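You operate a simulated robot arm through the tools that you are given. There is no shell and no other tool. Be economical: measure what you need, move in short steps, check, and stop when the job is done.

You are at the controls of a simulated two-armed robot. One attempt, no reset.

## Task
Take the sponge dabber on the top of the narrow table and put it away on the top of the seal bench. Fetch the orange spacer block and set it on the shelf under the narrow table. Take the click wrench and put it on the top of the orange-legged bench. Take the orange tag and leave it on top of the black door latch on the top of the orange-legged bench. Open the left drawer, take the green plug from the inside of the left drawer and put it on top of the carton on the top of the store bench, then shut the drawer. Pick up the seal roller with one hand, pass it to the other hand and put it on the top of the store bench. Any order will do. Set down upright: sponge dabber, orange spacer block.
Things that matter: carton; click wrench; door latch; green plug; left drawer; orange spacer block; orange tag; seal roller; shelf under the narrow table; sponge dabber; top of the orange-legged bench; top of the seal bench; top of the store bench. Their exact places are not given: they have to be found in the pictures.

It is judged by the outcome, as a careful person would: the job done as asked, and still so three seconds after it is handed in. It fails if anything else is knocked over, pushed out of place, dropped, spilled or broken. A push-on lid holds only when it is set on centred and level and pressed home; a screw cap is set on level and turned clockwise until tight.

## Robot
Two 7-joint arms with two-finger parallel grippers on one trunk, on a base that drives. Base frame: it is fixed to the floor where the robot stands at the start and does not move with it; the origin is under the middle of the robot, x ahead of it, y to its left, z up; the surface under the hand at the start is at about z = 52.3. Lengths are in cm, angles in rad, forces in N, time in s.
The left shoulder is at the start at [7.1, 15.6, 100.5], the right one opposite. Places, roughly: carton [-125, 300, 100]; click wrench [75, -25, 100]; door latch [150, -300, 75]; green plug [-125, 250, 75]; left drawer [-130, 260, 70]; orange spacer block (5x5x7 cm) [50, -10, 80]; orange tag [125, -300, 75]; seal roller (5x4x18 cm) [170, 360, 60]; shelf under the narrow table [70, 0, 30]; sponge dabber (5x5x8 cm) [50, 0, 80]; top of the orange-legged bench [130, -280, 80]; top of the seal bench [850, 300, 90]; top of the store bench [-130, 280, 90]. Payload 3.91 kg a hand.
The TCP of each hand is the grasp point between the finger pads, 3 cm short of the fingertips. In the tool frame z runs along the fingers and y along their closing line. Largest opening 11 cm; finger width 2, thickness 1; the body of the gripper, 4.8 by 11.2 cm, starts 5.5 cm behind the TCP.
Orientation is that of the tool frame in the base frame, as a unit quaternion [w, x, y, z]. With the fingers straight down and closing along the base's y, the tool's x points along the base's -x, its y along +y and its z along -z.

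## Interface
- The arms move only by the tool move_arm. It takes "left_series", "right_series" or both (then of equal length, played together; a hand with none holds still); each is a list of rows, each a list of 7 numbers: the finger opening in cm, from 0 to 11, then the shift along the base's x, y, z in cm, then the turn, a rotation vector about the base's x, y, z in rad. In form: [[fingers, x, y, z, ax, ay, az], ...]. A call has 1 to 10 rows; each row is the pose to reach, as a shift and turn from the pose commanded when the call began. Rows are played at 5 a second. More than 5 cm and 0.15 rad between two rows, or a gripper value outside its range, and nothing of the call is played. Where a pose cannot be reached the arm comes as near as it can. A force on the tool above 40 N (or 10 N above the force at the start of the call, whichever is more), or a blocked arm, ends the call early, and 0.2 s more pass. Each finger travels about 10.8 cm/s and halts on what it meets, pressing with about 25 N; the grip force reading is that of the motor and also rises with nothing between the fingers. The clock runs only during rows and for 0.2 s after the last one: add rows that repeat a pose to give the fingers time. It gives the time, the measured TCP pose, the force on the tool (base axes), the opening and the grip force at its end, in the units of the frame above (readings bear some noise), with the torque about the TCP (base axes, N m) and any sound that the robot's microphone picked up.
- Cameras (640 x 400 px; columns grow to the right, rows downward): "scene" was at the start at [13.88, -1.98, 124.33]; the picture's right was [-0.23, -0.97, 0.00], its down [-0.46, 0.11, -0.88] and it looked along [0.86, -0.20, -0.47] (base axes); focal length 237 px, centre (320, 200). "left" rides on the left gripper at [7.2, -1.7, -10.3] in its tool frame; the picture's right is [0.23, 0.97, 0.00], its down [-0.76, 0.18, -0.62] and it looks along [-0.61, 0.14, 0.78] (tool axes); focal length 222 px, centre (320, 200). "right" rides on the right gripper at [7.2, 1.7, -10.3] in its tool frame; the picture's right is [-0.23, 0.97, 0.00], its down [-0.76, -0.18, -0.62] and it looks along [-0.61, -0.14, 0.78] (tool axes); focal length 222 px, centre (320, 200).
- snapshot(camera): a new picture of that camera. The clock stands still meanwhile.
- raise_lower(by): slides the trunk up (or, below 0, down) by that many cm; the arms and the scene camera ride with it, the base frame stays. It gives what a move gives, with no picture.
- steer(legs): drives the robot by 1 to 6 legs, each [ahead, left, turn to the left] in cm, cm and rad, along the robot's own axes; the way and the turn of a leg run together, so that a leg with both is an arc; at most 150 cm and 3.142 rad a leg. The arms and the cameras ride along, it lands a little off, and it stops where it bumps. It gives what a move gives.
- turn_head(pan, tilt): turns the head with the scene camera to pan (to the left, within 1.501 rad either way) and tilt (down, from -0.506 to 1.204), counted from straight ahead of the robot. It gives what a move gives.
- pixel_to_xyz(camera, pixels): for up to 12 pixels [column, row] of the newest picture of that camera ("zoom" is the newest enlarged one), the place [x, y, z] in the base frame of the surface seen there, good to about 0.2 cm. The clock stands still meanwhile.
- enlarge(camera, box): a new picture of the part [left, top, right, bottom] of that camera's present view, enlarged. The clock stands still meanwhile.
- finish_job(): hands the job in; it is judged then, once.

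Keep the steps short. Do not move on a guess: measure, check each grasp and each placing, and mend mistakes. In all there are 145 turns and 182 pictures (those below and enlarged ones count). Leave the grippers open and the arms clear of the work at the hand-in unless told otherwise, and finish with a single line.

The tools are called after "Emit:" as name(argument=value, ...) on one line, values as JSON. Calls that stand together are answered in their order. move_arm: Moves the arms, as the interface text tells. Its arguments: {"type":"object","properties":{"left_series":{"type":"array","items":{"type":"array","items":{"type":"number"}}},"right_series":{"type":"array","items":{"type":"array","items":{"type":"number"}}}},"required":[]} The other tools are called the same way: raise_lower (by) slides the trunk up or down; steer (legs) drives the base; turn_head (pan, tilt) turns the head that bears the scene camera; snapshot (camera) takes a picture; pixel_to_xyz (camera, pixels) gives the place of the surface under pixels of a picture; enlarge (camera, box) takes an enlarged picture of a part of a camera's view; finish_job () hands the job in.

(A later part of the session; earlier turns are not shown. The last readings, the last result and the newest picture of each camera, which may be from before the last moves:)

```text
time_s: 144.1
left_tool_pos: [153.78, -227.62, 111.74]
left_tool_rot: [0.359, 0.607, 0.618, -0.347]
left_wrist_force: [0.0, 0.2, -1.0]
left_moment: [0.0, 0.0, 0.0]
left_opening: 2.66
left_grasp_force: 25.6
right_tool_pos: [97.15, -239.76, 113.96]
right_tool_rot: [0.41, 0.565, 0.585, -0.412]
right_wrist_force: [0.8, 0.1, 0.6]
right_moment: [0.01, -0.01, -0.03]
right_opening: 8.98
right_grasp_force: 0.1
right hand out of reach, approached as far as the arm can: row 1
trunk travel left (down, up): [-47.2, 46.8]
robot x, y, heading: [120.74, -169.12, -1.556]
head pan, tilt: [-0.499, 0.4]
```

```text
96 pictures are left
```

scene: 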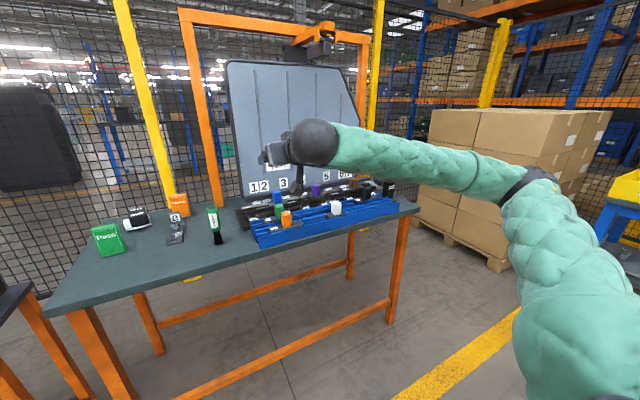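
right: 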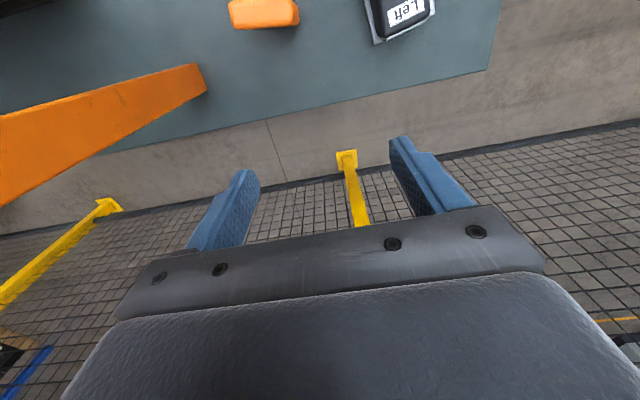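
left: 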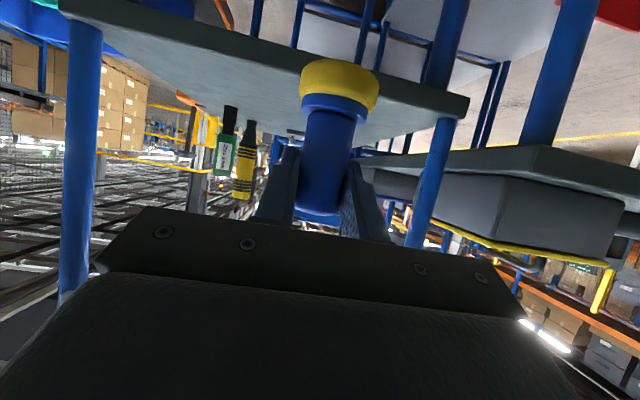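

Good posture again. I'll drive 32 closer, then bring the hand over to the tag with a 55° downward pitch (instead of straight down).

Emit:
steer(legs=[[32, 0, 0]])

Emit:
move_arm(right_series=[[9, 3, 2, -0.5, 0.08, 0, 0], [9, 6, 4, -1, 0.16, 0, 0], [9, 9.5, 5, -1.5, 0.24, 0, 0], [9, 13, 5, -2, 0.32, 0, 0], [9, 17, 3, -3, 0.4, 0, 0], [9, 21, 1, -4, 0.48, 0, 0], [9, 25, -1, -5, 0.56, 0, 0], [9, 29, -3, -6, 0.63, 0, 0]])

Emit:
turn_head(pan=0, tilt=0.7)

Emit:
snapshot(camera="scene")

Emit:
snapshot(camera="right")

```text
time_s: 146.2
left_tool_pos: [153.91, -260.1, 111.58]
left_tool_rot: [0.358, 0.608, 0.617, -0.348]
left_wrist_force: [-0.7, 0.1, -0.7]
left_moment: [0.03, 0.02, 0.0]
left_opening: 2.62
left_grasp_force: 25.3
right_tool_pos: [97.3, -272.16, 113.89]
right_tool_rot: [0.408, 0.568, 0.583, -0.414]
right_wrist_force: [-0.1, -0.6, 1.0]
right_moment: [0.0, 0.05, -0.03]
right_opening: 8.97
right_grasp_force: 0.1
trunk travel left (down, up): [-47.2, 46.8]
robot x, y, heading: [121.48, -201.55, -1.562]
head pan, tilt: [-0.499, 0.4]
```

```text
time_s: 148.0
left_tool_pos: [154.08, -260.11, 111.64]
left_tool_rot: [0.358, 0.609, 0.616, -0.349]
left_wrist_force: [0.2, 0.0, -1.5]
left_moment: [0.04, -0.01, 0.01]
left_opening: 2.64
left_grasp_force: 24.8
right_tool_pos: [126.34, -275.08, 108.04]
right_tool_rot: [0.211, 0.667, 0.682, -0.213]
right_wrist_force: [1.1, 0.1, -0.6]
right_moment: [0.0, 0.03, 0.0]
right_opening: 9.0
right_grasp_force: 0.1
trunk travel left (down, up): [-47.2, 46.8]
robot x, y, heading: [121.41, -201.6, -1.564]
head pan, tilt: [-0.499, 0.4]
```

```text
time_s: 149.0
left_tool_pos: [153.93, -260.02, 111.6]
left_tool_rot: [0.359, 0.608, 0.617, -0.348]
left_wrist_force: [0.5, -0.5, -0.7]
left_moment: [0.01, 0.03, -0.01]
left_opening: 2.65
left_grasp_force: 25.3
right_tool_pos: [126.29, -275.08, 108.1]
right_tool_rot: [0.212, 0.666, 0.683, -0.212]
right_wrist_force: [-0.2, -0.7, 0.1]
right_moment: [0.04, 0.0, 0.01]
right_opening: 8.99
right_grasp_force: 0.1
trunk travel left (down, up): [-47.2, 46.8]
robot x, y, heading: [121.13, -201.71, -1.558]
head pan, tilt: [0.0, 0.7]
```

```text
95 pictures are left
```

scene: 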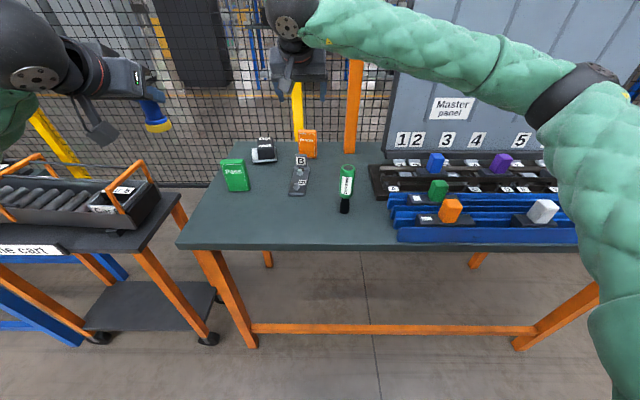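

```text
94 pictures are left
```

right: 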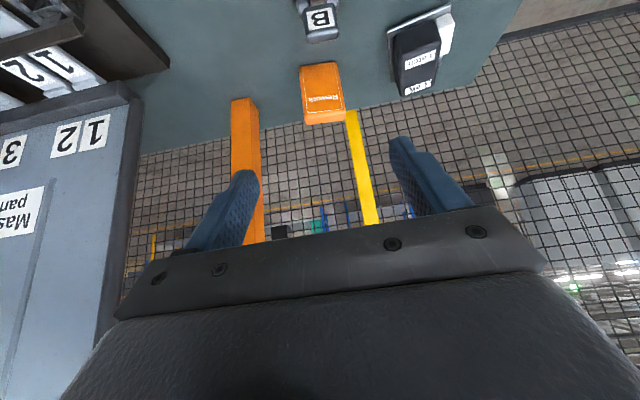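

Good. Approach the tag along the hand axis, stopping ~7 cm short.

Emit:
move_arm(right_series=[[9, 0, -2.6, -3, 0, 0, 0], [9, 0, -5.2, -6, 0, 0, 0], [9, 0, -7.8, -9, 0, 0, 0], [9, 0, -10.4, -12, 0, 0, 0], [9, 0, -13, -14.5, 0, 0, 0], [9, 0, -13, -14.5, 0, 0, 0]])

Emit:
snapshot(camera="right")

```text
time_s: 150.4
left_tool_pos: [153.88, -259.92, 111.73]
left_tool_rot: [0.358, 0.608, 0.617, -0.349]
left_wrist_force: [-0.3, -0.9, -0.6]
left_moment: [0.0, 0.02, 0.0]
left_opening: 2.65
left_grasp_force: 25.4
right_tool_pos: [126.36, -288.18, 93.37]
right_tool_rot: [0.213, 0.667, 0.682, -0.214]
right_wrist_force: [1.1, 1.2, 0.1]
right_moment: [0.01, -0.04, 0.0]
right_opening: 8.98
right_grasp_force: 0.1
trunk travel left (down, up): [-47.2, 46.8]
robot x, y, heading: [121.15, -201.45, -1.561]
head pan, tilt: [0.0, 0.7]
```

```text
93 pictures are left
```

right: 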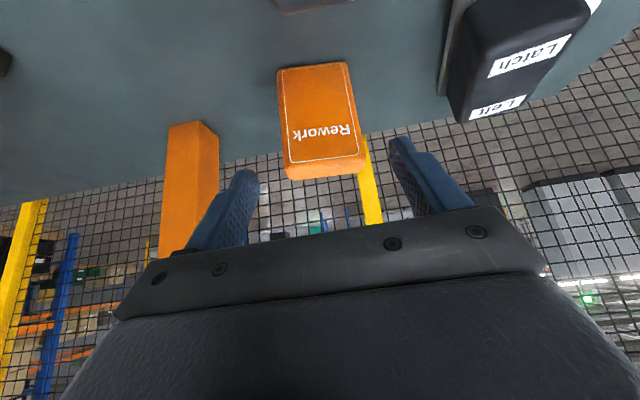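

Emit:
pixel_to_xyz(camera="right", pixels=[[280, 100], [352, 95], [288, 165], [362, 158], [325, 168], [325, 177], [250, 185], [397, 150], [315, 70], [470, 112], [540, 100], [480, 30]])

```text
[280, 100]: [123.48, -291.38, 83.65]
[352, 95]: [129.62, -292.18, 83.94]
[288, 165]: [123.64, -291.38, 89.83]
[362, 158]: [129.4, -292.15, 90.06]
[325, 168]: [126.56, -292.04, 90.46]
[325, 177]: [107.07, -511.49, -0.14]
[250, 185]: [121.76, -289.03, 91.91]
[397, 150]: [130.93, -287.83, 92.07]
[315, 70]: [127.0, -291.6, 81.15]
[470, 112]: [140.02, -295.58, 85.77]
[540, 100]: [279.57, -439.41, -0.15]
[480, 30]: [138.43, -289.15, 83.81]
```

Tag spans x 123.4–129.6 with a slight yaw (-7°). Match the yaw, advance and close.

Emit:
move_arm(right_series=[[9, 0.1, 0, 0, 0, 0, -0.13], [9, 0.1, -2.2, -3, 0, 0, -0.13], [9, 0.1, -4.5, -5.9, 0, 0, -0.13], [9, 0.1, -4.5, -5.9, 0, 0, -0.13], [7, 0.1, -4.5, -5.9, 0, 0, -0.13], [5, 0.1, -4.5, -5.9, 0, 0, -0.13], [5, 0.1, -4.5, -5.9, 0, 0, -0.13], [4.5, 0.1, -4.5, -5.9, 0, 0, -0.13]])

Emit:
snapshot(camera="right")

```text
time_s: 152.2
left_tool_pos: [153.97, -259.82, 111.59]
left_tool_rot: [0.358, 0.608, 0.617, -0.348]
left_wrist_force: [-0.7, -0.4, -0.6]
left_moment: [0.01, -0.02, 0.01]
left_opening: 2.65
left_grasp_force: 25.1
right_tool_pos: [126.32, -292.45, 87.52]
right_tool_rot: [0.198, 0.709, 0.638, -0.226]
right_wrist_force: [0.5, -0.5, 1.1]
right_moment: [-0.1, -0.08, -0.01]
right_opening: 6.6
right_grasp_force: 25.0
trunk travel left (down, up): [-47.2, 46.8]
robot x, y, heading: [121.36, -201.49, -1.56]
head pan, tilt: [0.0, 0.7]
```

```text
92 pictures are left
```

right: 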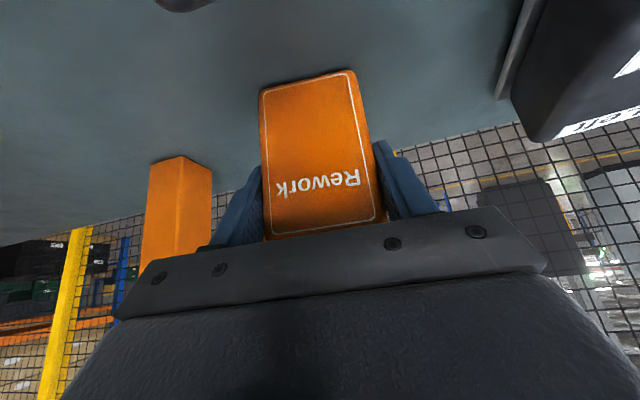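

Gripped (6.6 cm). Lift 10 cm, with the left hand moved up and outward out of the way.

Emit:
move_arm(right_series=[[4.5, 0, 0, 1, 0, 0, 0], [4.5, 0, 0, 3, 0, 0, 0], [4.5, 0, 0, 6, 0, 0, 0], [4.5, 0, 0, 10, 0, 0, 0]], left_series=[[1.2, 1, 0, 2, 0, 0, 0], [1.2, 2, 1, 4, 0, 0, 0], [1.2, 4, 2, 6, 0, 0, 0], [1.2, 6, 3, 8, 0, 0, 0]])

Emit:
move_arm(right_series=[[4.5, 4, 0, 0, 0, 0, 0], [4.5, 8, -0.1, 0, 0, 0, 0], [4.5, 12, -0.2, 0, 0, 0, 0], [4.5, 15, -0.3, 0, 0, 0, 0], [4.5, 15, -0.3, 0, 0, 0, 0]])

Emit:
snapshot(camera="right")

Emit:
enlarge(camera="scene", box=[200, 60, 360, 210])

```text
time_s: 153.2
left_tool_pos: [159.83, -256.82, 119.97]
left_tool_rot: [0.358, 0.609, 0.616, -0.349]
left_wrist_force: [-0.3, 0.0, -1.2]
left_moment: [0.0, 0.0, 0.02]
left_opening: 2.65
left_grasp_force: 24.8
right_tool_pos: [126.39, -292.55, 97.61]
right_tool_rot: [0.198, 0.709, 0.638, -0.225]
right_wrist_force: [0.9, 0.7, -1.4]
right_moment: [-0.01, -0.03, 0.03]
right_opening: 6.58
right_grasp_force: 24.4
trunk travel left (down, up): [-47.2, 46.8]
robot x, y, heading: [121.23, -201.76, -1.562]
head pan, tilt: [0.0, 0.7]
```

```text
time_s: 154.4
left_tool_pos: [159.79, -257.05, 119.89]
left_tool_rot: [0.358, 0.608, 0.617, -0.348]
left_wrist_force: [-0.5, -0.4, -0.7]
left_moment: [0.0, -0.01, -0.02]
left_opening: 2.65
left_grasp_force: 25.4
right_tool_pos: [141.38, -292.75, 97.37]
right_tool_rot: [0.198, 0.709, 0.637, -0.226]
right_wrist_force: [0.3, -0.4, -0.9]
right_moment: [0.0, 0.01, 0.01]
right_opening: 6.6
right_grasp_force: 25.8
trunk travel left (down, up): [-47.2, 46.8]
robot x, y, heading: [120.94, -201.59, -1.56]
head pan, tilt: [0.0, 0.7]
```

```text
91 pictures are left
```

right: 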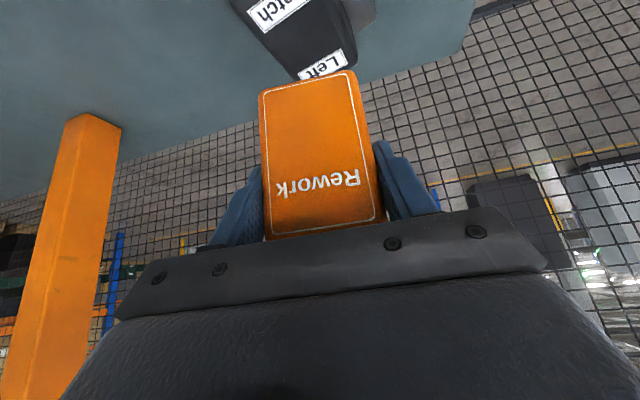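

```text
2.67 times, centred on (280, 135) of scene
```

zoom: 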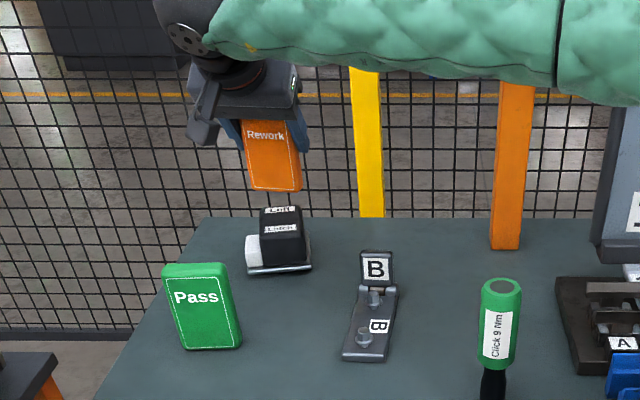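

Emit:
pixel_to_xyz(camera="zoom", pixels=[[252, 184], [275, 187], [298, 188], [275, 130], [270, 210], [295, 210], [262, 225], [300, 222], [280, 232]])

Emit:
pixel_to_xyz(camera="right", pixels=[[265, 95], [350, 78], [310, 90], [320, 160], [300, 76], [345, 60], [290, 60], [335, 40]])

```text
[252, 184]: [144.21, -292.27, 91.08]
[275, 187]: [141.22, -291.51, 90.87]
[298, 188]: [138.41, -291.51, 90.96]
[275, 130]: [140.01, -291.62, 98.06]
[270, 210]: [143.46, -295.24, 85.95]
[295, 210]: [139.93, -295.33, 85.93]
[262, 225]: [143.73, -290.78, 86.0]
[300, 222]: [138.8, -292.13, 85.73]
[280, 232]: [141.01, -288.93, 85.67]
```

```text
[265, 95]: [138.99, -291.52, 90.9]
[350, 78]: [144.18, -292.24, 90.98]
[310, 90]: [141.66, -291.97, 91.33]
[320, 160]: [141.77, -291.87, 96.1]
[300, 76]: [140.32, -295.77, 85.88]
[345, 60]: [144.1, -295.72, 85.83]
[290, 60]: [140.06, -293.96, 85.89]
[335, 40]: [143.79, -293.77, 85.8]
```

Tag is centred over the latch. Lower to contact (expected z≈93.5).

Emit:
move_arm(right_series=[[4.5, 0.1, 0, -2, 0, 0, 0], [4.5, 0.1, 0, -3.2, 0, 0, 0], [4.5, 0.1, 0, -3.6, 0, 0, 0], [4.5, 0.1, 0, -3.8, 0, 0, 0], [4.5, 0.1, 0, -4, 0, 0, 0]])

Emit:
enlarge(camera="scene", box=[230, 90, 330, 180])

```text
time_s: 155.6
left_tool_pos: [159.84, -257.06, 119.81]
left_tool_rot: [0.358, 0.608, 0.617, -0.349]
left_wrist_force: [0.6, 0.8, -0.9]
left_moment: [0.0, 0.0, -0.04]
left_opening: 2.66
left_grasp_force: 25.1
right_tool_pos: [141.58, -292.93, 93.46]
right_tool_rot: [0.198, 0.709, 0.638, -0.226]
right_wrist_force: [-0.2, -0.7, -1.2]
right_moment: [-0.01, -0.04, 0.0]
right_opening: 6.56
right_grasp_force: 25.0
trunk travel left (down, up): [-47.2, 46.8]
robot x, y, heading: [121.21, -201.47, -1.559]
head pan, tilt: [0.0, 0.7]
```

```text
4.44 times, centred on (280, 135) of scene
```

zoom: 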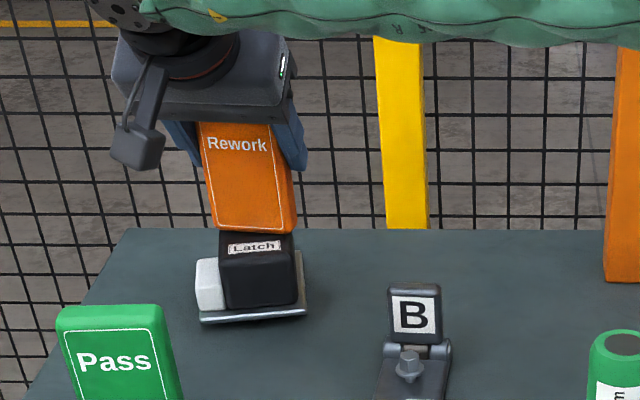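

No contact force yet; continue in 0.15 steps.

Emit:
move_arm(right_series=[[4.5, 0, 0, -0.2, 0, 0, 0], [4.5, 0, 0, -0.35, 0, 0, 0], [4.5, 0, 0, -0.5, 0, 0, 0]])

```text
time_s: 156.4
left_tool_pos: [160.04, -256.93, 119.84]
left_tool_rot: [0.359, 0.608, 0.616, -0.349]
left_wrist_force: [-0.4, -0.3, -0.3]
left_moment: [0.0, 0.02, 0.0]
left_opening: 2.63
left_grasp_force: 24.7
right_tool_pos: [141.45, -292.7, 93.24]
right_tool_rot: [0.199, 0.709, 0.637, -0.226]
right_wrist_force: [0.8, -4.6, 18.5]
right_moment: [-0.24, -0.29, -0.15]
right_opening: 6.62
right_grasp_force: 25.0
trunk travel left (down, up): [-47.2, 46.8]
robot x, y, heading: [121.28, -201.41, -1.562]
head pan, tilt: [0.0, 0.7]
```

Contact at z≈93.25. Ease up 0.2 and open slowly.

Emit:
move_arm(right_series=[[4.5, 0, 0, 0.22, 0, 0, 0], [4.5, 0, 0, 0.22, 0, 0, 0], [6.8, 0, 0, 0.22, 0, 0, 0], [7.4, 0, 0, 0.22, 0, 0, 0], [8.2, 0, 0, 0.22, 0, 0, 0], [9.5, 0, 0, 0.22, 0, 0, 0], [9.5, 0, 0, 0.22, 0, 0, 0]])

Emit:
snapshot(camera="right")

```text
time_s: 158.0
left_tool_pos: [160.09, -257.0, 119.93]
left_tool_rot: [0.359, 0.608, 0.617, -0.348]
left_wrist_force: [0.3, 0.4, 0.2]
left_moment: [0.06, -0.01, -0.03]
left_opening: 2.65
left_grasp_force: 25.1
right_tool_pos: [141.52, -292.76, 93.17]
right_tool_rot: [0.198, 0.709, 0.637, -0.226]
right_wrist_force: [-0.4, -0.2, -0.8]
right_moment: [0.06, -0.01, 0.0]
right_opening: 9.47
right_grasp_force: 0.0
trunk travel left (down, up): [-47.2, 46.8]
robot x, y, heading: [120.88, -201.41, -1.557]
head pan, tilt: [0.0, 0.7]
```

```text
88 pictures are left
```

right: 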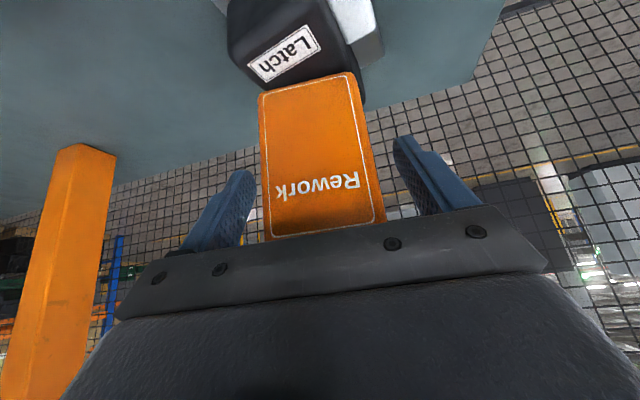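

Tag is standing on the latch, fingers clear. Back out along the hand axis.

Emit:
move_arm(right_series=[[9.5, 0.14, 1.1, 1.6, 0, 0, 0], [9.5, 0.34, 2.8, 4.1, 0, 0, 0], [9.5, 0.6, 5, 7.3, 0, 0, 0], [9.5, 0.85, 7.2, 10.5, 0, 0, 0], [9.5, 1, 9, 13, 0, 0, 0]])

Emit:
move_arm(right_series=[[9.5, -3, 3, 1, -0.1, 0, 0], [9.5, -6, 6, 2, -0.2, 0, 0], [9.5, -9, 9, 2, -0.3, 0, 0], [9.5, -12, 12, 2, -0.4, 0, 0], [9.5, -15, 15, 2, -0.5, 0, 0], [9.5, -18, 18, 2, -0.6, 0, 0], [9.5, -21, 21, 2, -0.6, 0, 0], [9.5, -24, 24, 2, -0.6, 0, 0]])

Emit:
snapshot(camera="scene")

Emit:
enlarge(camera="scene", box=[200, 100, 380, 220])

```text
time_s: 159.2
left_tool_pos: [159.99, -257.04, 119.86]
left_tool_rot: [0.359, 0.608, 0.617, -0.348]
left_wrist_force: [0.5, 0.0, 0.1]
left_moment: [0.04, -0.03, -0.03]
left_opening: 2.64
left_grasp_force: 25.0
right_tool_pos: [142.73, -283.72, 106.39]
right_tool_rot: [0.198, 0.709, 0.638, -0.227]
right_wrist_force: [-0.3, -0.7, 0.7]
right_moment: [-0.02, -0.02, 0.01]
right_opening: 9.49
right_grasp_force: 0.2
trunk travel left (down, up): [-47.2, 46.8]
robot x, y, heading: [121.4, -201.53, -1.564]
head pan, tilt: [0.0, 0.7]
```

```text
time_s: 161.0
left_tool_pos: [159.84, -256.87, 119.94]
left_tool_rot: [0.359, 0.608, 0.617, -0.348]
left_wrist_force: [-0.7, 0.0, -0.9]
left_moment: [0.02, -0.01, 0.0]
left_opening: 2.65
left_grasp_force: 25.0
right_tool_pos: [118.29, -259.84, 108.34]
right_tool_rot: [0.399, 0.619, 0.542, -0.404]
right_wrist_force: [0.3, 0.6, -0.3]
right_moment: [0.02, -0.02, 0.02]
right_opening: 9.47
right_grasp_force: 0.0
trunk travel left (down, up): [-47.2, 46.8]
robot x, y, heading: [121.13, -201.54, -1.563]
head pan, tilt: [0.0, 0.7]
```

```text
87 pictures are left
```

scene: 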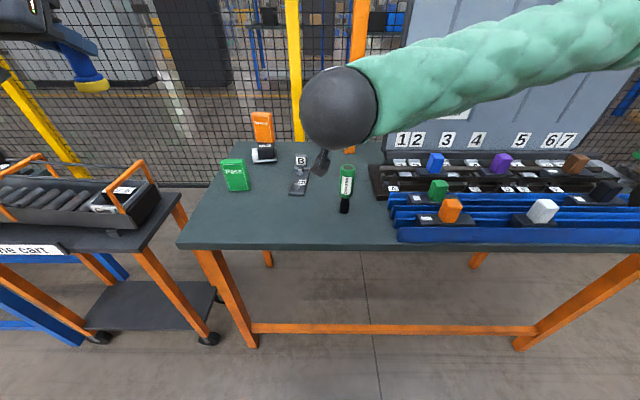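

```text
3.33 times, centred on (290, 160) of scene
```

zoom: 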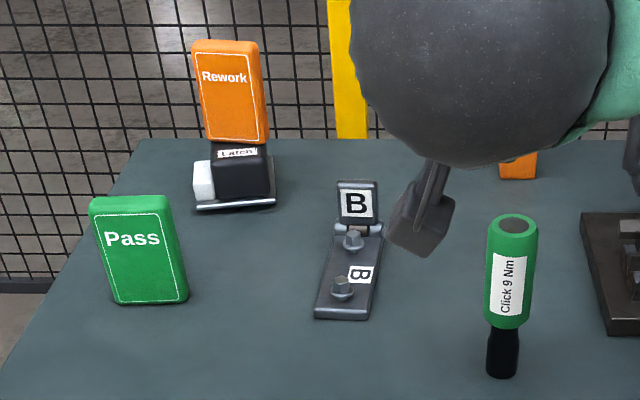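

Wrench and tag are in place. Back away 45 cm, turn partway left and look at the route toward the seal bench at (850,300).

Emit:
steer(legs=[[-42, 0, 0], [0, 0, 0.8]])

Emit:
turn_head(pan=0.75, tilt=0.25)

Emit:
snapshot(camera="scene")

```text
time_s: 165.7
left_tool_pos: [187.73, -169.21, 119.78]
left_tool_rot: [0.467, 0.317, 0.806, -0.18]
left_wrist_force: [-0.3, 0.4, -1.0]
left_moment: [0.01, 0.01, 0.01]
left_opening: 2.66
left_grasp_force: 25.1
right_tool_pos: [161.16, -201.3, 108.29]
right_tool_rot: [0.525, 0.355, 0.743, -0.215]
right_wrist_force: [0.5, 0.3, -0.2]
right_moment: [0.01, 0.02, 0.0]
right_opening: 9.5
right_grasp_force: 0.1
trunk travel left (down, up): [-47.2, 46.8]
robot x, y, heading: [120.66, -159.01, -0.752]
head pan, tilt: [0.0, 0.7]
```

```text
time_s: 166.8
left_tool_pos: [187.64, -169.18, 119.8]
left_tool_rot: [0.467, 0.316, 0.806, -0.179]
left_wrist_force: [0.5, -0.1, -0.2]
left_moment: [-0.02, -0.01, 0.03]
left_opening: 2.68
left_grasp_force: 24.6
right_tool_pos: [161.1, -201.29, 108.27]
right_tool_rot: [0.525, 0.356, 0.742, -0.215]
right_wrist_force: [-1.2, -0.5, -0.2]
right_moment: [0.0, 0.02, 0.02]
right_opening: 9.48
right_grasp_force: 0.1
trunk travel left (down, up): [-47.2, 46.8]
robot x, y, heading: [120.78, -159.2, -0.753]
head pan, tilt: [0.75, 0.25]
```

```text
85 pictures are left
```

scene: 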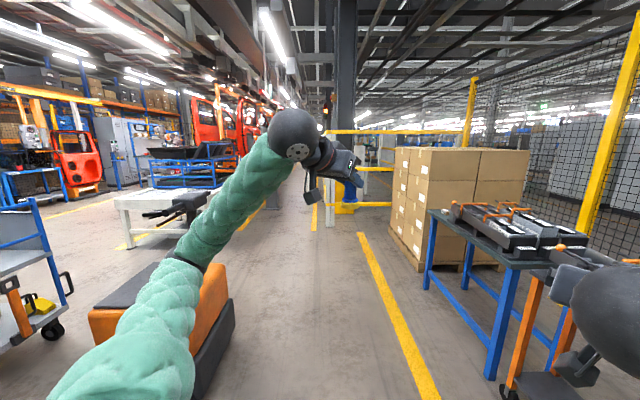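

I'll map the surroundings with points in this view.

Emit:
pixel_to_xyz(camera="scene", pixels=[[232, 330], [222, 280], [125, 245], [215, 185], [330, 225], [345, 212], [420, 270], [265, 260], [300, 230], [430, 200], [275, 205], [140, 195]])

Emit:
enlarge(camera="scene", box=[180, 90, 420, 240])

```text
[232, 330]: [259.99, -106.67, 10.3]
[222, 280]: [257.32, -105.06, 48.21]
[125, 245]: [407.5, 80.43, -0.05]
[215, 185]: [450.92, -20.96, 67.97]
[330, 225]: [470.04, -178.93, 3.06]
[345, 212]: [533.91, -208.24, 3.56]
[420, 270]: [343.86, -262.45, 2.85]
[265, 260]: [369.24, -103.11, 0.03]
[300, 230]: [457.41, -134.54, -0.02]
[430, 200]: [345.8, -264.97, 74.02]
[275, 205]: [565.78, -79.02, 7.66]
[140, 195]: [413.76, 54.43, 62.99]
```

```text
2.67 times, centred on (300, 165) of scene
```

zoom: 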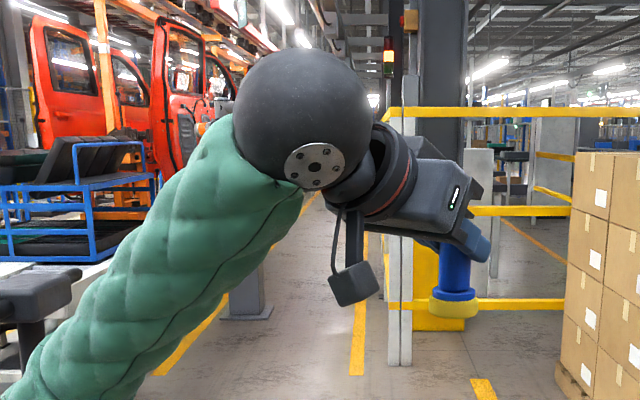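

Emit:
turn_head(pan=1.5, tilt=0.25)

Emit:
snapshot(camera="scene")

Emit:
pixel_to_xyz(camera="scene", pixels=[[420, 280], [360, 250], [320, 270], [250, 300], [470, 240], [540, 230], [300, 220], [210, 230], [400, 225], [150, 280], [590, 210], [500, 330]])

```text
time_s: 167.9
left_tool_pos: [187.64, -169.17, 119.83]
left_tool_rot: [0.466, 0.317, 0.806, -0.18]
left_wrist_force: [0.4, 0.1, -0.7]
left_moment: [0.05, 0.0, -0.01]
left_opening: 2.66
left_grasp_force: 24.8
right_tool_pos: [161.2, -201.4, 108.23]
right_tool_rot: [0.526, 0.355, 0.743, -0.215]
right_wrist_force: [-0.4, 0.5, 0.7]
right_moment: [0.01, 0.01, -0.02]
right_opening: 9.51
right_grasp_force: 0.1
trunk travel left (down, up): [-47.2, 46.8]
robot x, y, heading: [121.0, -159.29, -0.758]
head pan, tilt: [1.499, 0.25]
```

```text
83 pictures are left
```

scene: 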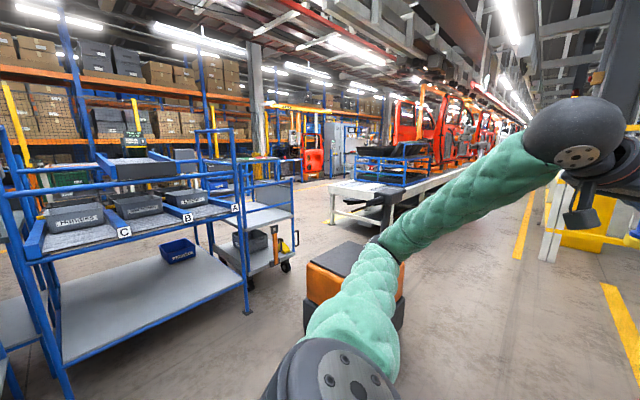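

```text
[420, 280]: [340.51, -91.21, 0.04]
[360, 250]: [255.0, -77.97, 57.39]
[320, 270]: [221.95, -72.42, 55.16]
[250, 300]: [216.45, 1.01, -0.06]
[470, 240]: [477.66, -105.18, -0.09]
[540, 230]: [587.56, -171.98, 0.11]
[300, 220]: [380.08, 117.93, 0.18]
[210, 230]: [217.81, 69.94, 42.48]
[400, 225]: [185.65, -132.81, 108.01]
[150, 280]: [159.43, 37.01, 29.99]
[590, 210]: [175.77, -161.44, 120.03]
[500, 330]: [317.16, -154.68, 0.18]
```

The passage between the AGV (x≤262) and the white table (x≥385) is free. I'll go along +x to x≈318, then turn to +y.

Emit:
steer(legs=[[0, 0, 0.757], [140, 0, 0], [57, 0, 0], [0, 0, 1.57]])

Emit:
turn_head(pan=-0.2, tilt=0.25)

Emit:
snapshot(camera="scene")

Emit:
pixel_to_xyz(camera="scene", pixels=[[320, 300], [420, 280], [250, 280], [320, 240], [400, 230], [250, 230], [450, 240], [480, 230], [200, 240], [520, 260], [350, 215], [300, 215]])

```text
time_s: 174.5
left_tool_pos: [257.51, -99.78, 119.79]
left_tool_rot: [0.497, -0.107, 0.859, 0.065]
left_wrist_force: [-0.1, 0.3, -1.0]
left_moment: [-0.04, 0.01, -0.02]
left_opening: 2.67
left_grasp_force: 24.9
right_tool_pos: [269.95, -139.48, 108.37]
right_tool_rot: [0.566, -0.041, 0.821, 0.06]
right_wrist_force: [0.9, 0.5, 0.0]
right_moment: [-0.01, 0.03, 0.0]
right_opening: 9.48
right_grasp_force: 0.1
trunk travel left (down, up): [-47.2, 46.8]
robot x, y, heading: [212.33, -150.66, 0.238]
head pan, tilt: [1.499, 0.25]
stopped in leg 2: the robot was blocked; the commanded pose is now the measured one
```

```text
time_s: 176.2
left_tool_pos: [257.42, -99.88, 120.01]
left_tool_rot: [0.499, -0.105, 0.858, 0.063]
left_wrist_force: [1.0, 0.1, -1.1]
left_moment: [-0.02, 0.0, -0.02]
left_opening: 2.68
left_grasp_force: 24.6
right_tool_pos: [269.73, -139.69, 108.56]
right_tool_rot: [0.566, -0.04, 0.821, 0.06]
right_wrist_force: [-1.0, -0.2, -1.0]
right_moment: [0.05, 0.0, -0.01]
right_opening: 9.49
right_grasp_force: 0.1
trunk travel left (down, up): [-47.2, 46.8]
robot x, y, heading: [212.99, -150.57, 0.243]
head pan, tilt: [-0.201, 0.25]
```

```text
82 pictures are left
```

scene: 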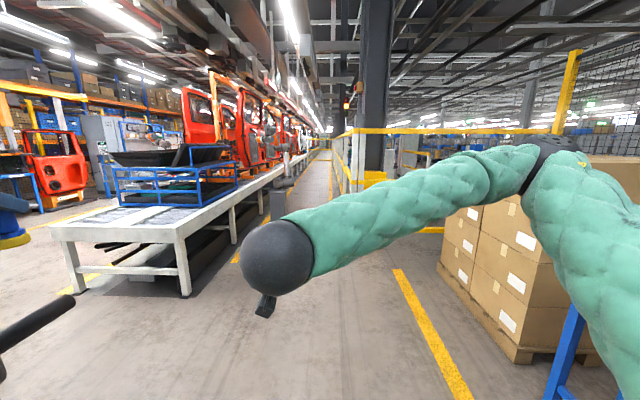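

```text
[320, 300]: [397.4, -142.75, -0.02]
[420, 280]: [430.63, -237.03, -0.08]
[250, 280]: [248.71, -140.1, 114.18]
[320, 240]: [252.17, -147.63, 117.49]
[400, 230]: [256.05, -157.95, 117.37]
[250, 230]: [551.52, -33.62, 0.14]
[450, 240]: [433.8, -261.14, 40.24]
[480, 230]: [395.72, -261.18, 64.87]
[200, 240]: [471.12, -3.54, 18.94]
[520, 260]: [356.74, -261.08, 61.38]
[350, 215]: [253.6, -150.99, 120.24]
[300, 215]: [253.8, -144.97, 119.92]
```

Blocked by something on the left (the AGV with its handle?). Look left-down.

Emit:
turn_head(pan=0.9, tilt=0.6)

Emit:
snapshot(camera="scene")

Emit:
pixel_to_xyz(camera="scene", pixels=[[320, 300], [250, 250], [400, 250], [200, 300], [320, 200], [380, 320], [280, 350], [440, 200]])

```text
time_s: 177.6
left_tool_pos: [257.38, -99.73, 119.9]
left_tool_rot: [0.498, -0.106, 0.859, 0.064]
left_wrist_force: [-0.5, 0.1, -0.7]
left_moment: [0.01, 0.03, 0.02]
left_opening: 2.64
left_grasp_force: 25.1
right_tool_pos: [269.77, -139.67, 108.49]
right_tool_rot: [0.567, -0.041, 0.82, 0.06]
right_wrist_force: [-1.0, 0.8, -0.2]
right_moment: [0.01, -0.01, 0.01]
right_opening: 9.5
right_grasp_force: 0.0
trunk travel left (down, up): [-47.2, 46.8]
robot x, y, heading: [212.79, -150.33, 0.235]
head pan, tilt: [0.901, 0.6]
```

```text
81 pictures are left
```

scene: 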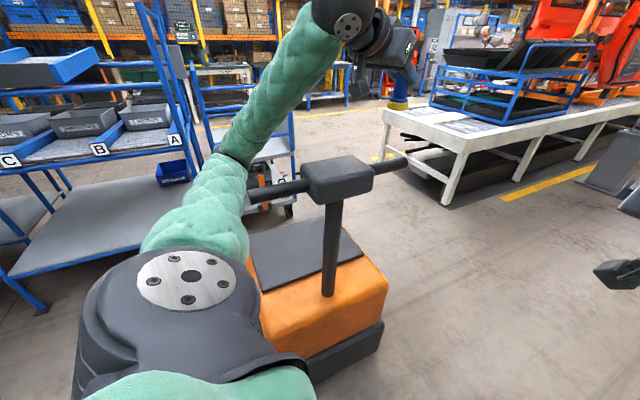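

```text
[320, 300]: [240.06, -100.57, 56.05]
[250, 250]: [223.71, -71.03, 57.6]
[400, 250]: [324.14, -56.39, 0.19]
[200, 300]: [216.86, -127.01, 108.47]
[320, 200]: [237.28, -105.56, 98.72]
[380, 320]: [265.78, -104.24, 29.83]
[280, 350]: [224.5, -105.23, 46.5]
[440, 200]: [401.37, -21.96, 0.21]
```

The left forearm met the AGV's tiller handle. Back 12, straighten, strafe right 30, then go on.

Emit:
steer(legs=[[-12, 0, 0], [0, 0, -0.237], [0, -28, 0]])

Emit:
snapshot(camera="scene")

Emit:
turn_head(pan=-0.9, tilt=0.5)

Emit:
snapshot(camera="scene")

```text
time_s: 179.7
left_tool_pos: [254.62, -112.55, 119.96]
left_tool_rot: [0.5, -0.021, 0.865, 0.018]
left_wrist_force: [0.4, -0.6, -0.6]
left_moment: [-0.02, -0.04, -0.01]
left_opening: 2.66
left_grasp_force: 25.1
right_tool_pos: [259.16, -154.24, 108.32]
right_tool_rot: [0.569, 0.043, 0.821, 0.003]
right_wrist_force: [0.2, 0.6, 0.7]
right_moment: [-0.03, -0.01, -0.01]
right_opening: 9.5
right_grasp_force: 0.1
trunk travel left (down, up): [-47.2, 46.8]
robot x, y, heading: [200.74, -153.21, 0.043]
head pan, tilt: [0.901, 0.6]
stopped in leg 2: the robot was blocked; the commanded pose is now the measured one
```

```text
80 pictures are left
```

scene: 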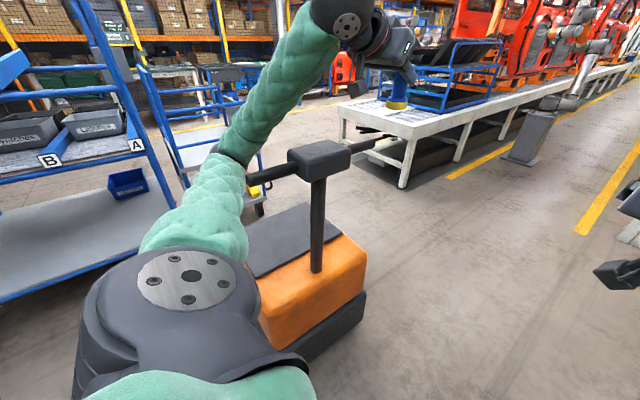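

```text
time_s: 181.5
left_tool_pos: [254.54, -112.61, 120.19]
left_tool_rot: [0.502, -0.021, 0.865, 0.017]
left_wrist_force: [0.4, -0.3, 0.0]
left_moment: [0.01, 0.02, 0.01]
left_opening: 2.65
left_grasp_force: 24.7
right_tool_pos: [258.88, -154.27, 108.58]
right_tool_rot: [0.569, 0.043, 0.821, 0.003]
right_wrist_force: [-0.6, 0.7, -0.4]
right_moment: [0.0, 0.01, 0.02]
right_opening: 9.5
right_grasp_force: 0.1
trunk travel left (down, up): [-47.2, 46.8]
robot x, y, heading: [200.92, -153.14, 0.035]
head pan, tilt: [-0.901, 0.499]
```

```text
79 pictures are left
```

scene: 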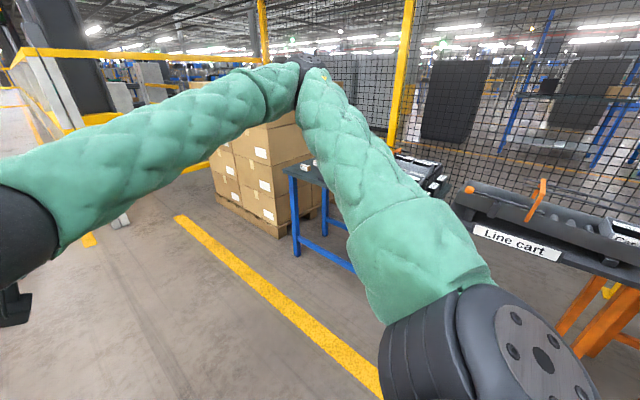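

Still touching the handle; strafe straight right away from it.

Emit:
steer(legs=[[0, -26, 0]])

Emit:
turn_head(pan=0.8, tilt=0.5)

Emit:
snapshot(camera="scene")

Emit:
pixel_to_xyz(camera="scene", pixels=[[365, 295], [320, 240], [280, 330], [340, 200], [295, 185], [385, 175]])

```text
time_s: 182.2
left_tool_pos: [254.66, -112.5, 119.73]
left_tool_rot: [0.499, -0.023, 0.866, 0.018]
left_wrist_force: [0.0, 0.1, -0.4]
left_moment: [0.0, -0.01, 0.04]
left_opening: 2.64
left_grasp_force: 24.9
right_tool_pos: [259.16, -154.45, 108.29]
right_tool_rot: [0.568, 0.042, 0.822, 0.003]
right_wrist_force: [0.0, 0.8, -0.6]
right_moment: [-0.02, -0.03, 0.02]
right_opening: 9.51
right_grasp_force: 0.1
trunk travel left (down, up): [-47.2, 46.8]
robot x, y, heading: [201.0, -153.91, 0.041]
head pan, tilt: [-0.901, 0.499]
stopped in leg 1: the robot was blocked; the commanded pose is now the measured one
```

```text
time_s: 183.9
left_tool_pos: [254.68, -112.62, 119.93]
left_tool_rot: [0.5, -0.021, 0.866, 0.017]
left_wrist_force: [-0.3, 0.8, -0.7]
left_moment: [0.0, -0.01, -0.05]
left_opening: 2.67
left_grasp_force: 24.7
right_tool_pos: [259.02, -154.5, 108.3]
right_tool_rot: [0.569, 0.042, 0.821, 0.002]
right_wrist_force: [-0.4, 0.6, 0.4]
right_moment: [0.02, -0.02, 0.01]
right_opening: 9.48
right_grasp_force: 0.1
trunk travel left (down, up): [-47.2, 46.8]
robot x, y, heading: [200.57, -153.49, 0.038]
head pan, tilt: [0.799, 0.499]
```

```text
78 pictures are left
```

scene: 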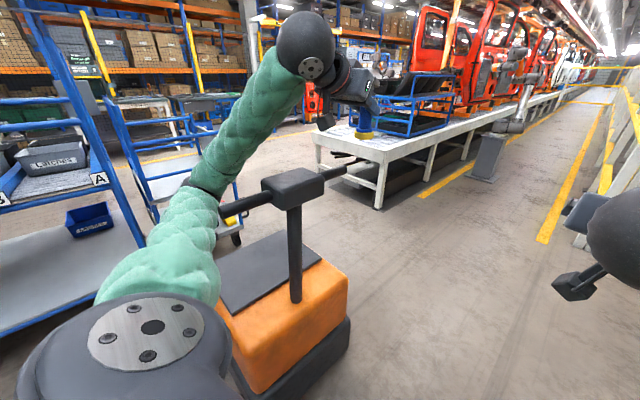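

```text
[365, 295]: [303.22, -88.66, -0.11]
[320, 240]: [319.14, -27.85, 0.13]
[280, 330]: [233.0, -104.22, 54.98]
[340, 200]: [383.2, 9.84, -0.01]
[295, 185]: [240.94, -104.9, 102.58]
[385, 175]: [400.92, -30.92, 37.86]
```

The left arm is hooked around the handle (z≈103). Raising the trunk 40 will lift the arms clear above it.

Emit:
raise_lower(by=40)

Emit:
snapshot(camera="scene")

```text
time_s: 187.8
left_tool_pos: [255.05, -112.83, 159.75]
left_tool_rot: [0.499, -0.021, 0.866, 0.019]
left_wrist_force: [0.7, 0.3, -1.2]
left_moment: [0.01, 0.03, -0.01]
left_opening: 2.65
left_grasp_force: 24.9
right_tool_pos: [259.42, -154.68, 148.19]
right_tool_rot: [0.567, 0.044, 0.823, 0.003]
right_wrist_force: [0.0, -0.9, 0.2]
right_moment: [-0.02, 0.01, 0.01]
right_opening: 9.51
right_grasp_force: 0.0
trunk travel left (down, up): [-87.2, 6.8]
robot x, y, heading: [200.76, -153.72, 0.037]
head pan, tilt: [0.799, 0.499]
```

```text
77 pictures are left
```

scene: 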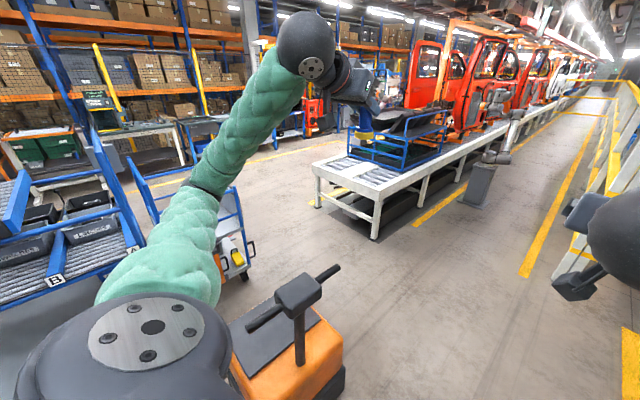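

Clear of the handle; the AGV stands as before. Strafe right 24, straighten, then forward 125.

Emit:
steer(legs=[[0, -24, -0.038], [120, 0, 0]])

Emit:
turn_head(pan=1.2, tilt=0.35)

Emit:
snapshot(camera="scene")

```text
time_s: 195.2
left_tool_pos: [377.11, -139.56, 159.78]
left_tool_rot: [0.499, -0.002, 0.867, 0.007]
left_wrist_force: [-0.5, -0.1, 0.0]
left_moment: [-0.01, -0.03, 0.01]
left_opening: 2.63
left_grasp_force: 25.2
right_tool_pos: [379.76, -181.6, 148.09]
right_tool_rot: [0.567, 0.061, 0.821, -0.009]
right_wrist_force: [0.5, 0.4, -0.1]
right_moment: [-0.02, -0.04, 0.02]
right_opening: 9.48
right_grasp_force: 0.0
trunk travel left (down, up): [-87.2, 6.8]
robot x, y, heading: [321.16, -177.86, -0.004]
head pan, tilt: [0.799, 0.499]
```

```text
time_s: 196.1
left_tool_pos: [377.19, -139.52, 159.85]
left_tool_rot: [0.499, -0.003, 0.866, 0.008]
left_wrist_force: [0.1, 0.1, -0.9]
left_moment: [0.03, 0.03, 0.01]
left_opening: 2.63
left_grasp_force: 25.0
right_tool_pos: [379.79, -181.48, 148.18]
right_tool_rot: [0.566, 0.061, 0.822, -0.009]
right_wrist_force: [-0.2, -0.4, -0.7]
right_moment: [-0.03, 0.04, 0.0]
right_opening: 9.52
right_grasp_force: 0.1
trunk travel left (down, up): [-87.2, 6.8]
robot x, y, heading: [320.96, -177.39, -0.005]
head pan, tilt: [1.201, 0.351]
```

```text
76 pictures are left
```

scene: 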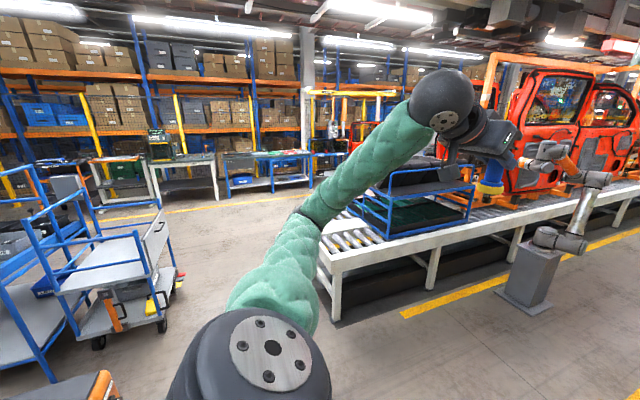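

Turn to +y and drive ahead through the passage.

Emit:
steer(legs=[[0, 0, 1.575], [140, 0, 0], [140, 0, 0]])

Emit:
turn_head(pan=-1.0, tilt=0.25)

Emit:
snapshot(camera="scene")

Emit:
turn_head(pan=0.5, tilt=0.35)

Emit:
snapshot(camera="scene")

```text
time_s: 213.5
left_tool_pos: [287.2, 158.87, 159.77]
left_tool_rot: [-0.348, 0.615, -0.611, -0.359]
left_wrist_force: [0.2, 1.0, -0.8]
left_moment: [-0.02, -0.03, 0.0]
left_opening: 2.66
left_grasp_force: 25.6
right_tool_pos: [329.25, 161.39, 148.19]
right_tool_rot: [0.407, -0.538, 0.623, 0.395]
right_wrist_force: [0.3, 0.5, -0.5]
right_moment: [-0.03, 0.03, -0.01]
right_opening: 9.49
right_grasp_force: 0.1
trunk travel left (down, up): [-87.2, 6.8]
robot x, y, heading: [325.2, 102.66, 1.57]
head pan, tilt: [1.201, 0.351]
```

```text
time_s: 215.6
left_tool_pos: [287.28, 158.81, 159.77]
left_tool_rot: [-0.348, 0.614, -0.611, -0.358]
left_wrist_force: [-0.4, 0.7, -1.0]
left_moment: [0.02, -0.01, -0.02]
left_opening: 2.65
left_grasp_force: 24.8
right_tool_pos: [329.12, 161.56, 148.13]
right_tool_rot: [0.407, -0.538, 0.624, 0.395]
right_wrist_force: [0.0, -0.7, -0.2]
right_moment: [-0.04, 0.02, -0.01]
right_opening: 9.51
right_grasp_force: 0.0
trunk travel left (down, up): [-87.2, 6.8]
robot x, y, heading: [326.27, 103.49, 1.568]
head pan, tilt: [-1.0, 0.25]
```

```text
75 pictures are left
```

scene: 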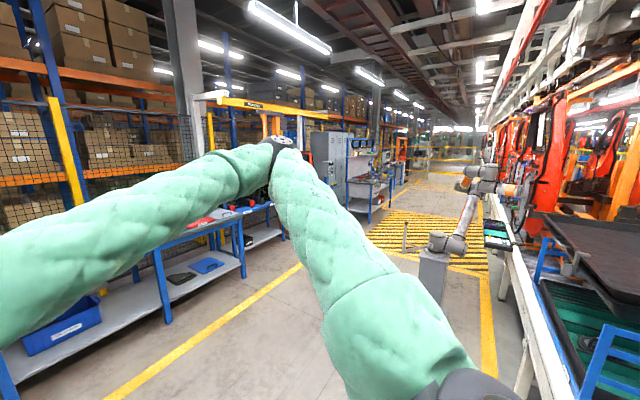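

```text
time_s: 217.2
left_tool_pos: [287.26, 158.81, 159.77]
left_tool_rot: [-0.347, 0.615, -0.611, -0.359]
left_wrist_force: [-0.5, -0.3, -0.3]
left_moment: [-0.03, 0.0, 0.0]
left_opening: 2.63
left_grasp_force: 25.0
right_tool_pos: [329.17, 161.54, 148.18]
right_tool_rot: [0.407, -0.538, 0.623, 0.395]
right_wrist_force: [0.4, -0.2, -0.4]
right_moment: [0.01, 0.01, -0.01]
right_opening: 9.5
right_grasp_force: 0.0
trunk travel left (down, up): [-87.2, 6.8]
robot x, y, heading: [325.85, 103.58, 1.568]
head pan, tilt: [0.499, 0.351]
```

```text
74 pictures are left
```

scene: 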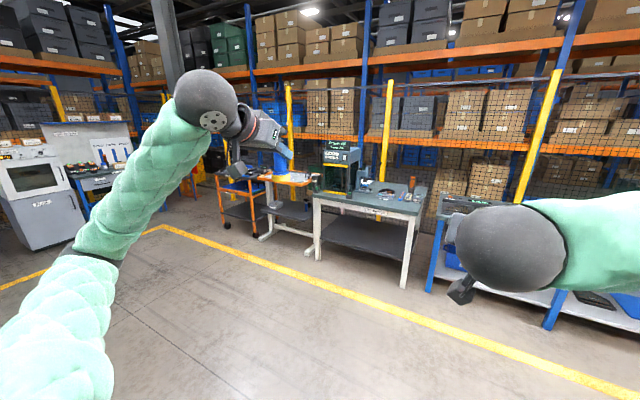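

The aisle along +x is open. Move ahead 55, turn to face +x, and look.

Emit:
steer(legs=[[60, 0, 0], [0, 0, -1.57]])

Emit:
turn_head(pan=0.15, tilt=0.3)

Emit:
snapshot(camera="scene")

Emit:
pixel_to_xyz(camera="scene", pixels=[[320, 250], [250, 240], [200, 250], [420, 250], [460, 260], [290, 190], [320, 200], [350, 210], [260, 200], [380, 220], [300, 210], [420, 225]])

```text
time_s: 224.3
left_tool_pos: [381.49, 201.47, 159.64]
left_tool_rot: [0.499, -0.008, 0.867, 0.01]
left_wrist_force: [0.1, -0.1, -1.4]
left_moment: [0.0, -0.04, -0.01]
left_opening: 2.65
left_grasp_force: 25.3
right_tool_pos: [384.45, 159.38, 148.26]
right_tool_rot: [0.567, 0.055, 0.822, -0.005]
right_wrist_force: [-0.3, -0.2, -0.1]
right_moment: [0.02, 0.03, -0.02]
right_opening: 9.5
right_grasp_force: 0.0
trunk travel left (down, up): [-87.2, 6.8]
robot x, y, heading: [325.89, 162.63, 0.005]
head pan, tilt: [0.499, 0.351]
```

```text
time_s: 225.1
left_tool_pos: [381.43, 201.34, 159.72]
left_tool_rot: [0.498, -0.008, 0.867, 0.011]
left_wrist_force: [0.2, -0.2, -1.3]
left_moment: [0.0, 0.04, -0.01]
left_opening: 2.66
left_grasp_force: 25.2
right_tool_pos: [384.52, 159.45, 148.27]
right_tool_rot: [0.567, 0.056, 0.822, -0.006]
right_wrist_force: [0.2, 0.3, 0.2]
right_moment: [0.0, -0.02, -0.02]
right_opening: 9.51
right_grasp_force: 0.0
trunk travel left (down, up): [-87.2, 6.8]
robot x, y, heading: [326.13, 162.47, 0.005]
head pan, tilt: [0.15, 0.3]
```

```text
73 pictures are left
```

scene: 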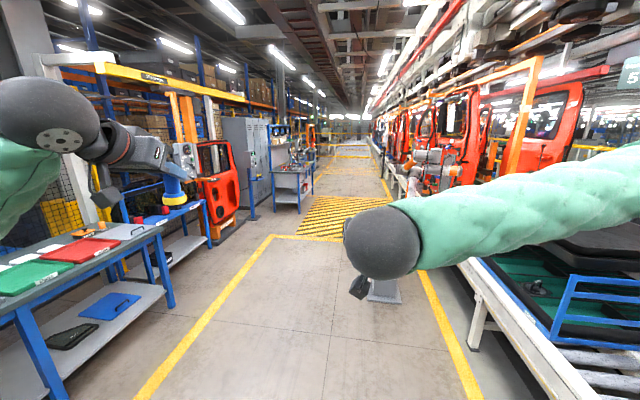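

```text
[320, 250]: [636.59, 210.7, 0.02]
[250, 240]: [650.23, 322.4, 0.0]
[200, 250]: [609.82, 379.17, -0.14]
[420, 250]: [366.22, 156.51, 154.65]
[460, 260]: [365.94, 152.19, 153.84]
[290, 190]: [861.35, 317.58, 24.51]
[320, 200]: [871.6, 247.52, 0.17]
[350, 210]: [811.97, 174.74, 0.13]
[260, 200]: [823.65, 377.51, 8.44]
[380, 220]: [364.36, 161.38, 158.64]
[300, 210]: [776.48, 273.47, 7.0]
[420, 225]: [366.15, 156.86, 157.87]
```

The seal bench is probably the blue bench near (860,318). Drive left 35 and ahead 420 along the aisle.

Emit:
steer(legs=[[0, 35, 0], [140, 0, 0], [140, 0, 0], [140, 0, 0]])

Emit:
turn_head(pan=0.9, tilt=0.4)

Emit:
snapshot(camera="scene")

```text
time_s: 247.0
left_tool_pos: [796.38, 247.1, 159.88]
left_tool_rot: [0.498, -0.023, 0.867, 0.019]
left_wrist_force: [0.3, 0.1, -0.7]
left_moment: [0.01, 0.02, 0.0]
left_opening: 2.65
left_grasp_force: 25.1
right_tool_pos: [800.89, 205.28, 148.22]
right_tool_rot: [0.567, 0.042, 0.822, 0.004]
right_wrist_force: [0.3, 0.3, 0.5]
right_moment: [-0.02, 0.01, -0.02]
right_opening: 9.47
right_grasp_force: 0.0
trunk travel left (down, up): [-87.2, 6.8]
robot x, y, heading: [742.1, 206.03, 0.046]
head pan, tilt: [0.15, 0.3]
```

```text
time_s: 248.1
left_tool_pos: [796.36, 246.89, 159.8]
left_tool_rot: [0.499, -0.023, 0.866, 0.019]
left_wrist_force: [0.8, 0.1, -1.5]
left_moment: [0.01, 0.02, -0.03]
left_opening: 2.66
left_grasp_force: 25.0
right_tool_pos: [800.87, 205.13, 148.19]
right_tool_rot: [0.567, 0.041, 0.823, 0.005]
right_wrist_force: [0.4, -0.6, 0.0]
right_moment: [0.02, -0.02, 0.02]
right_opening: 9.49
right_grasp_force: 0.2
trunk travel left (down, up): [-87.2, 6.8]
robot x, y, heading: [742.5, 206.11, 0.043]
head pan, tilt: [0.901, 0.4]
```

```text
72 pictures are left
```

scene: 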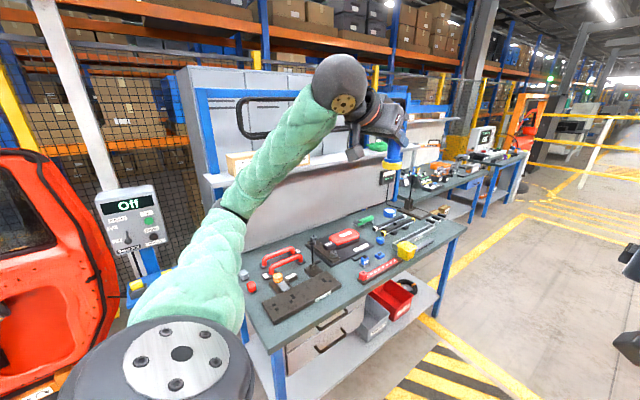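

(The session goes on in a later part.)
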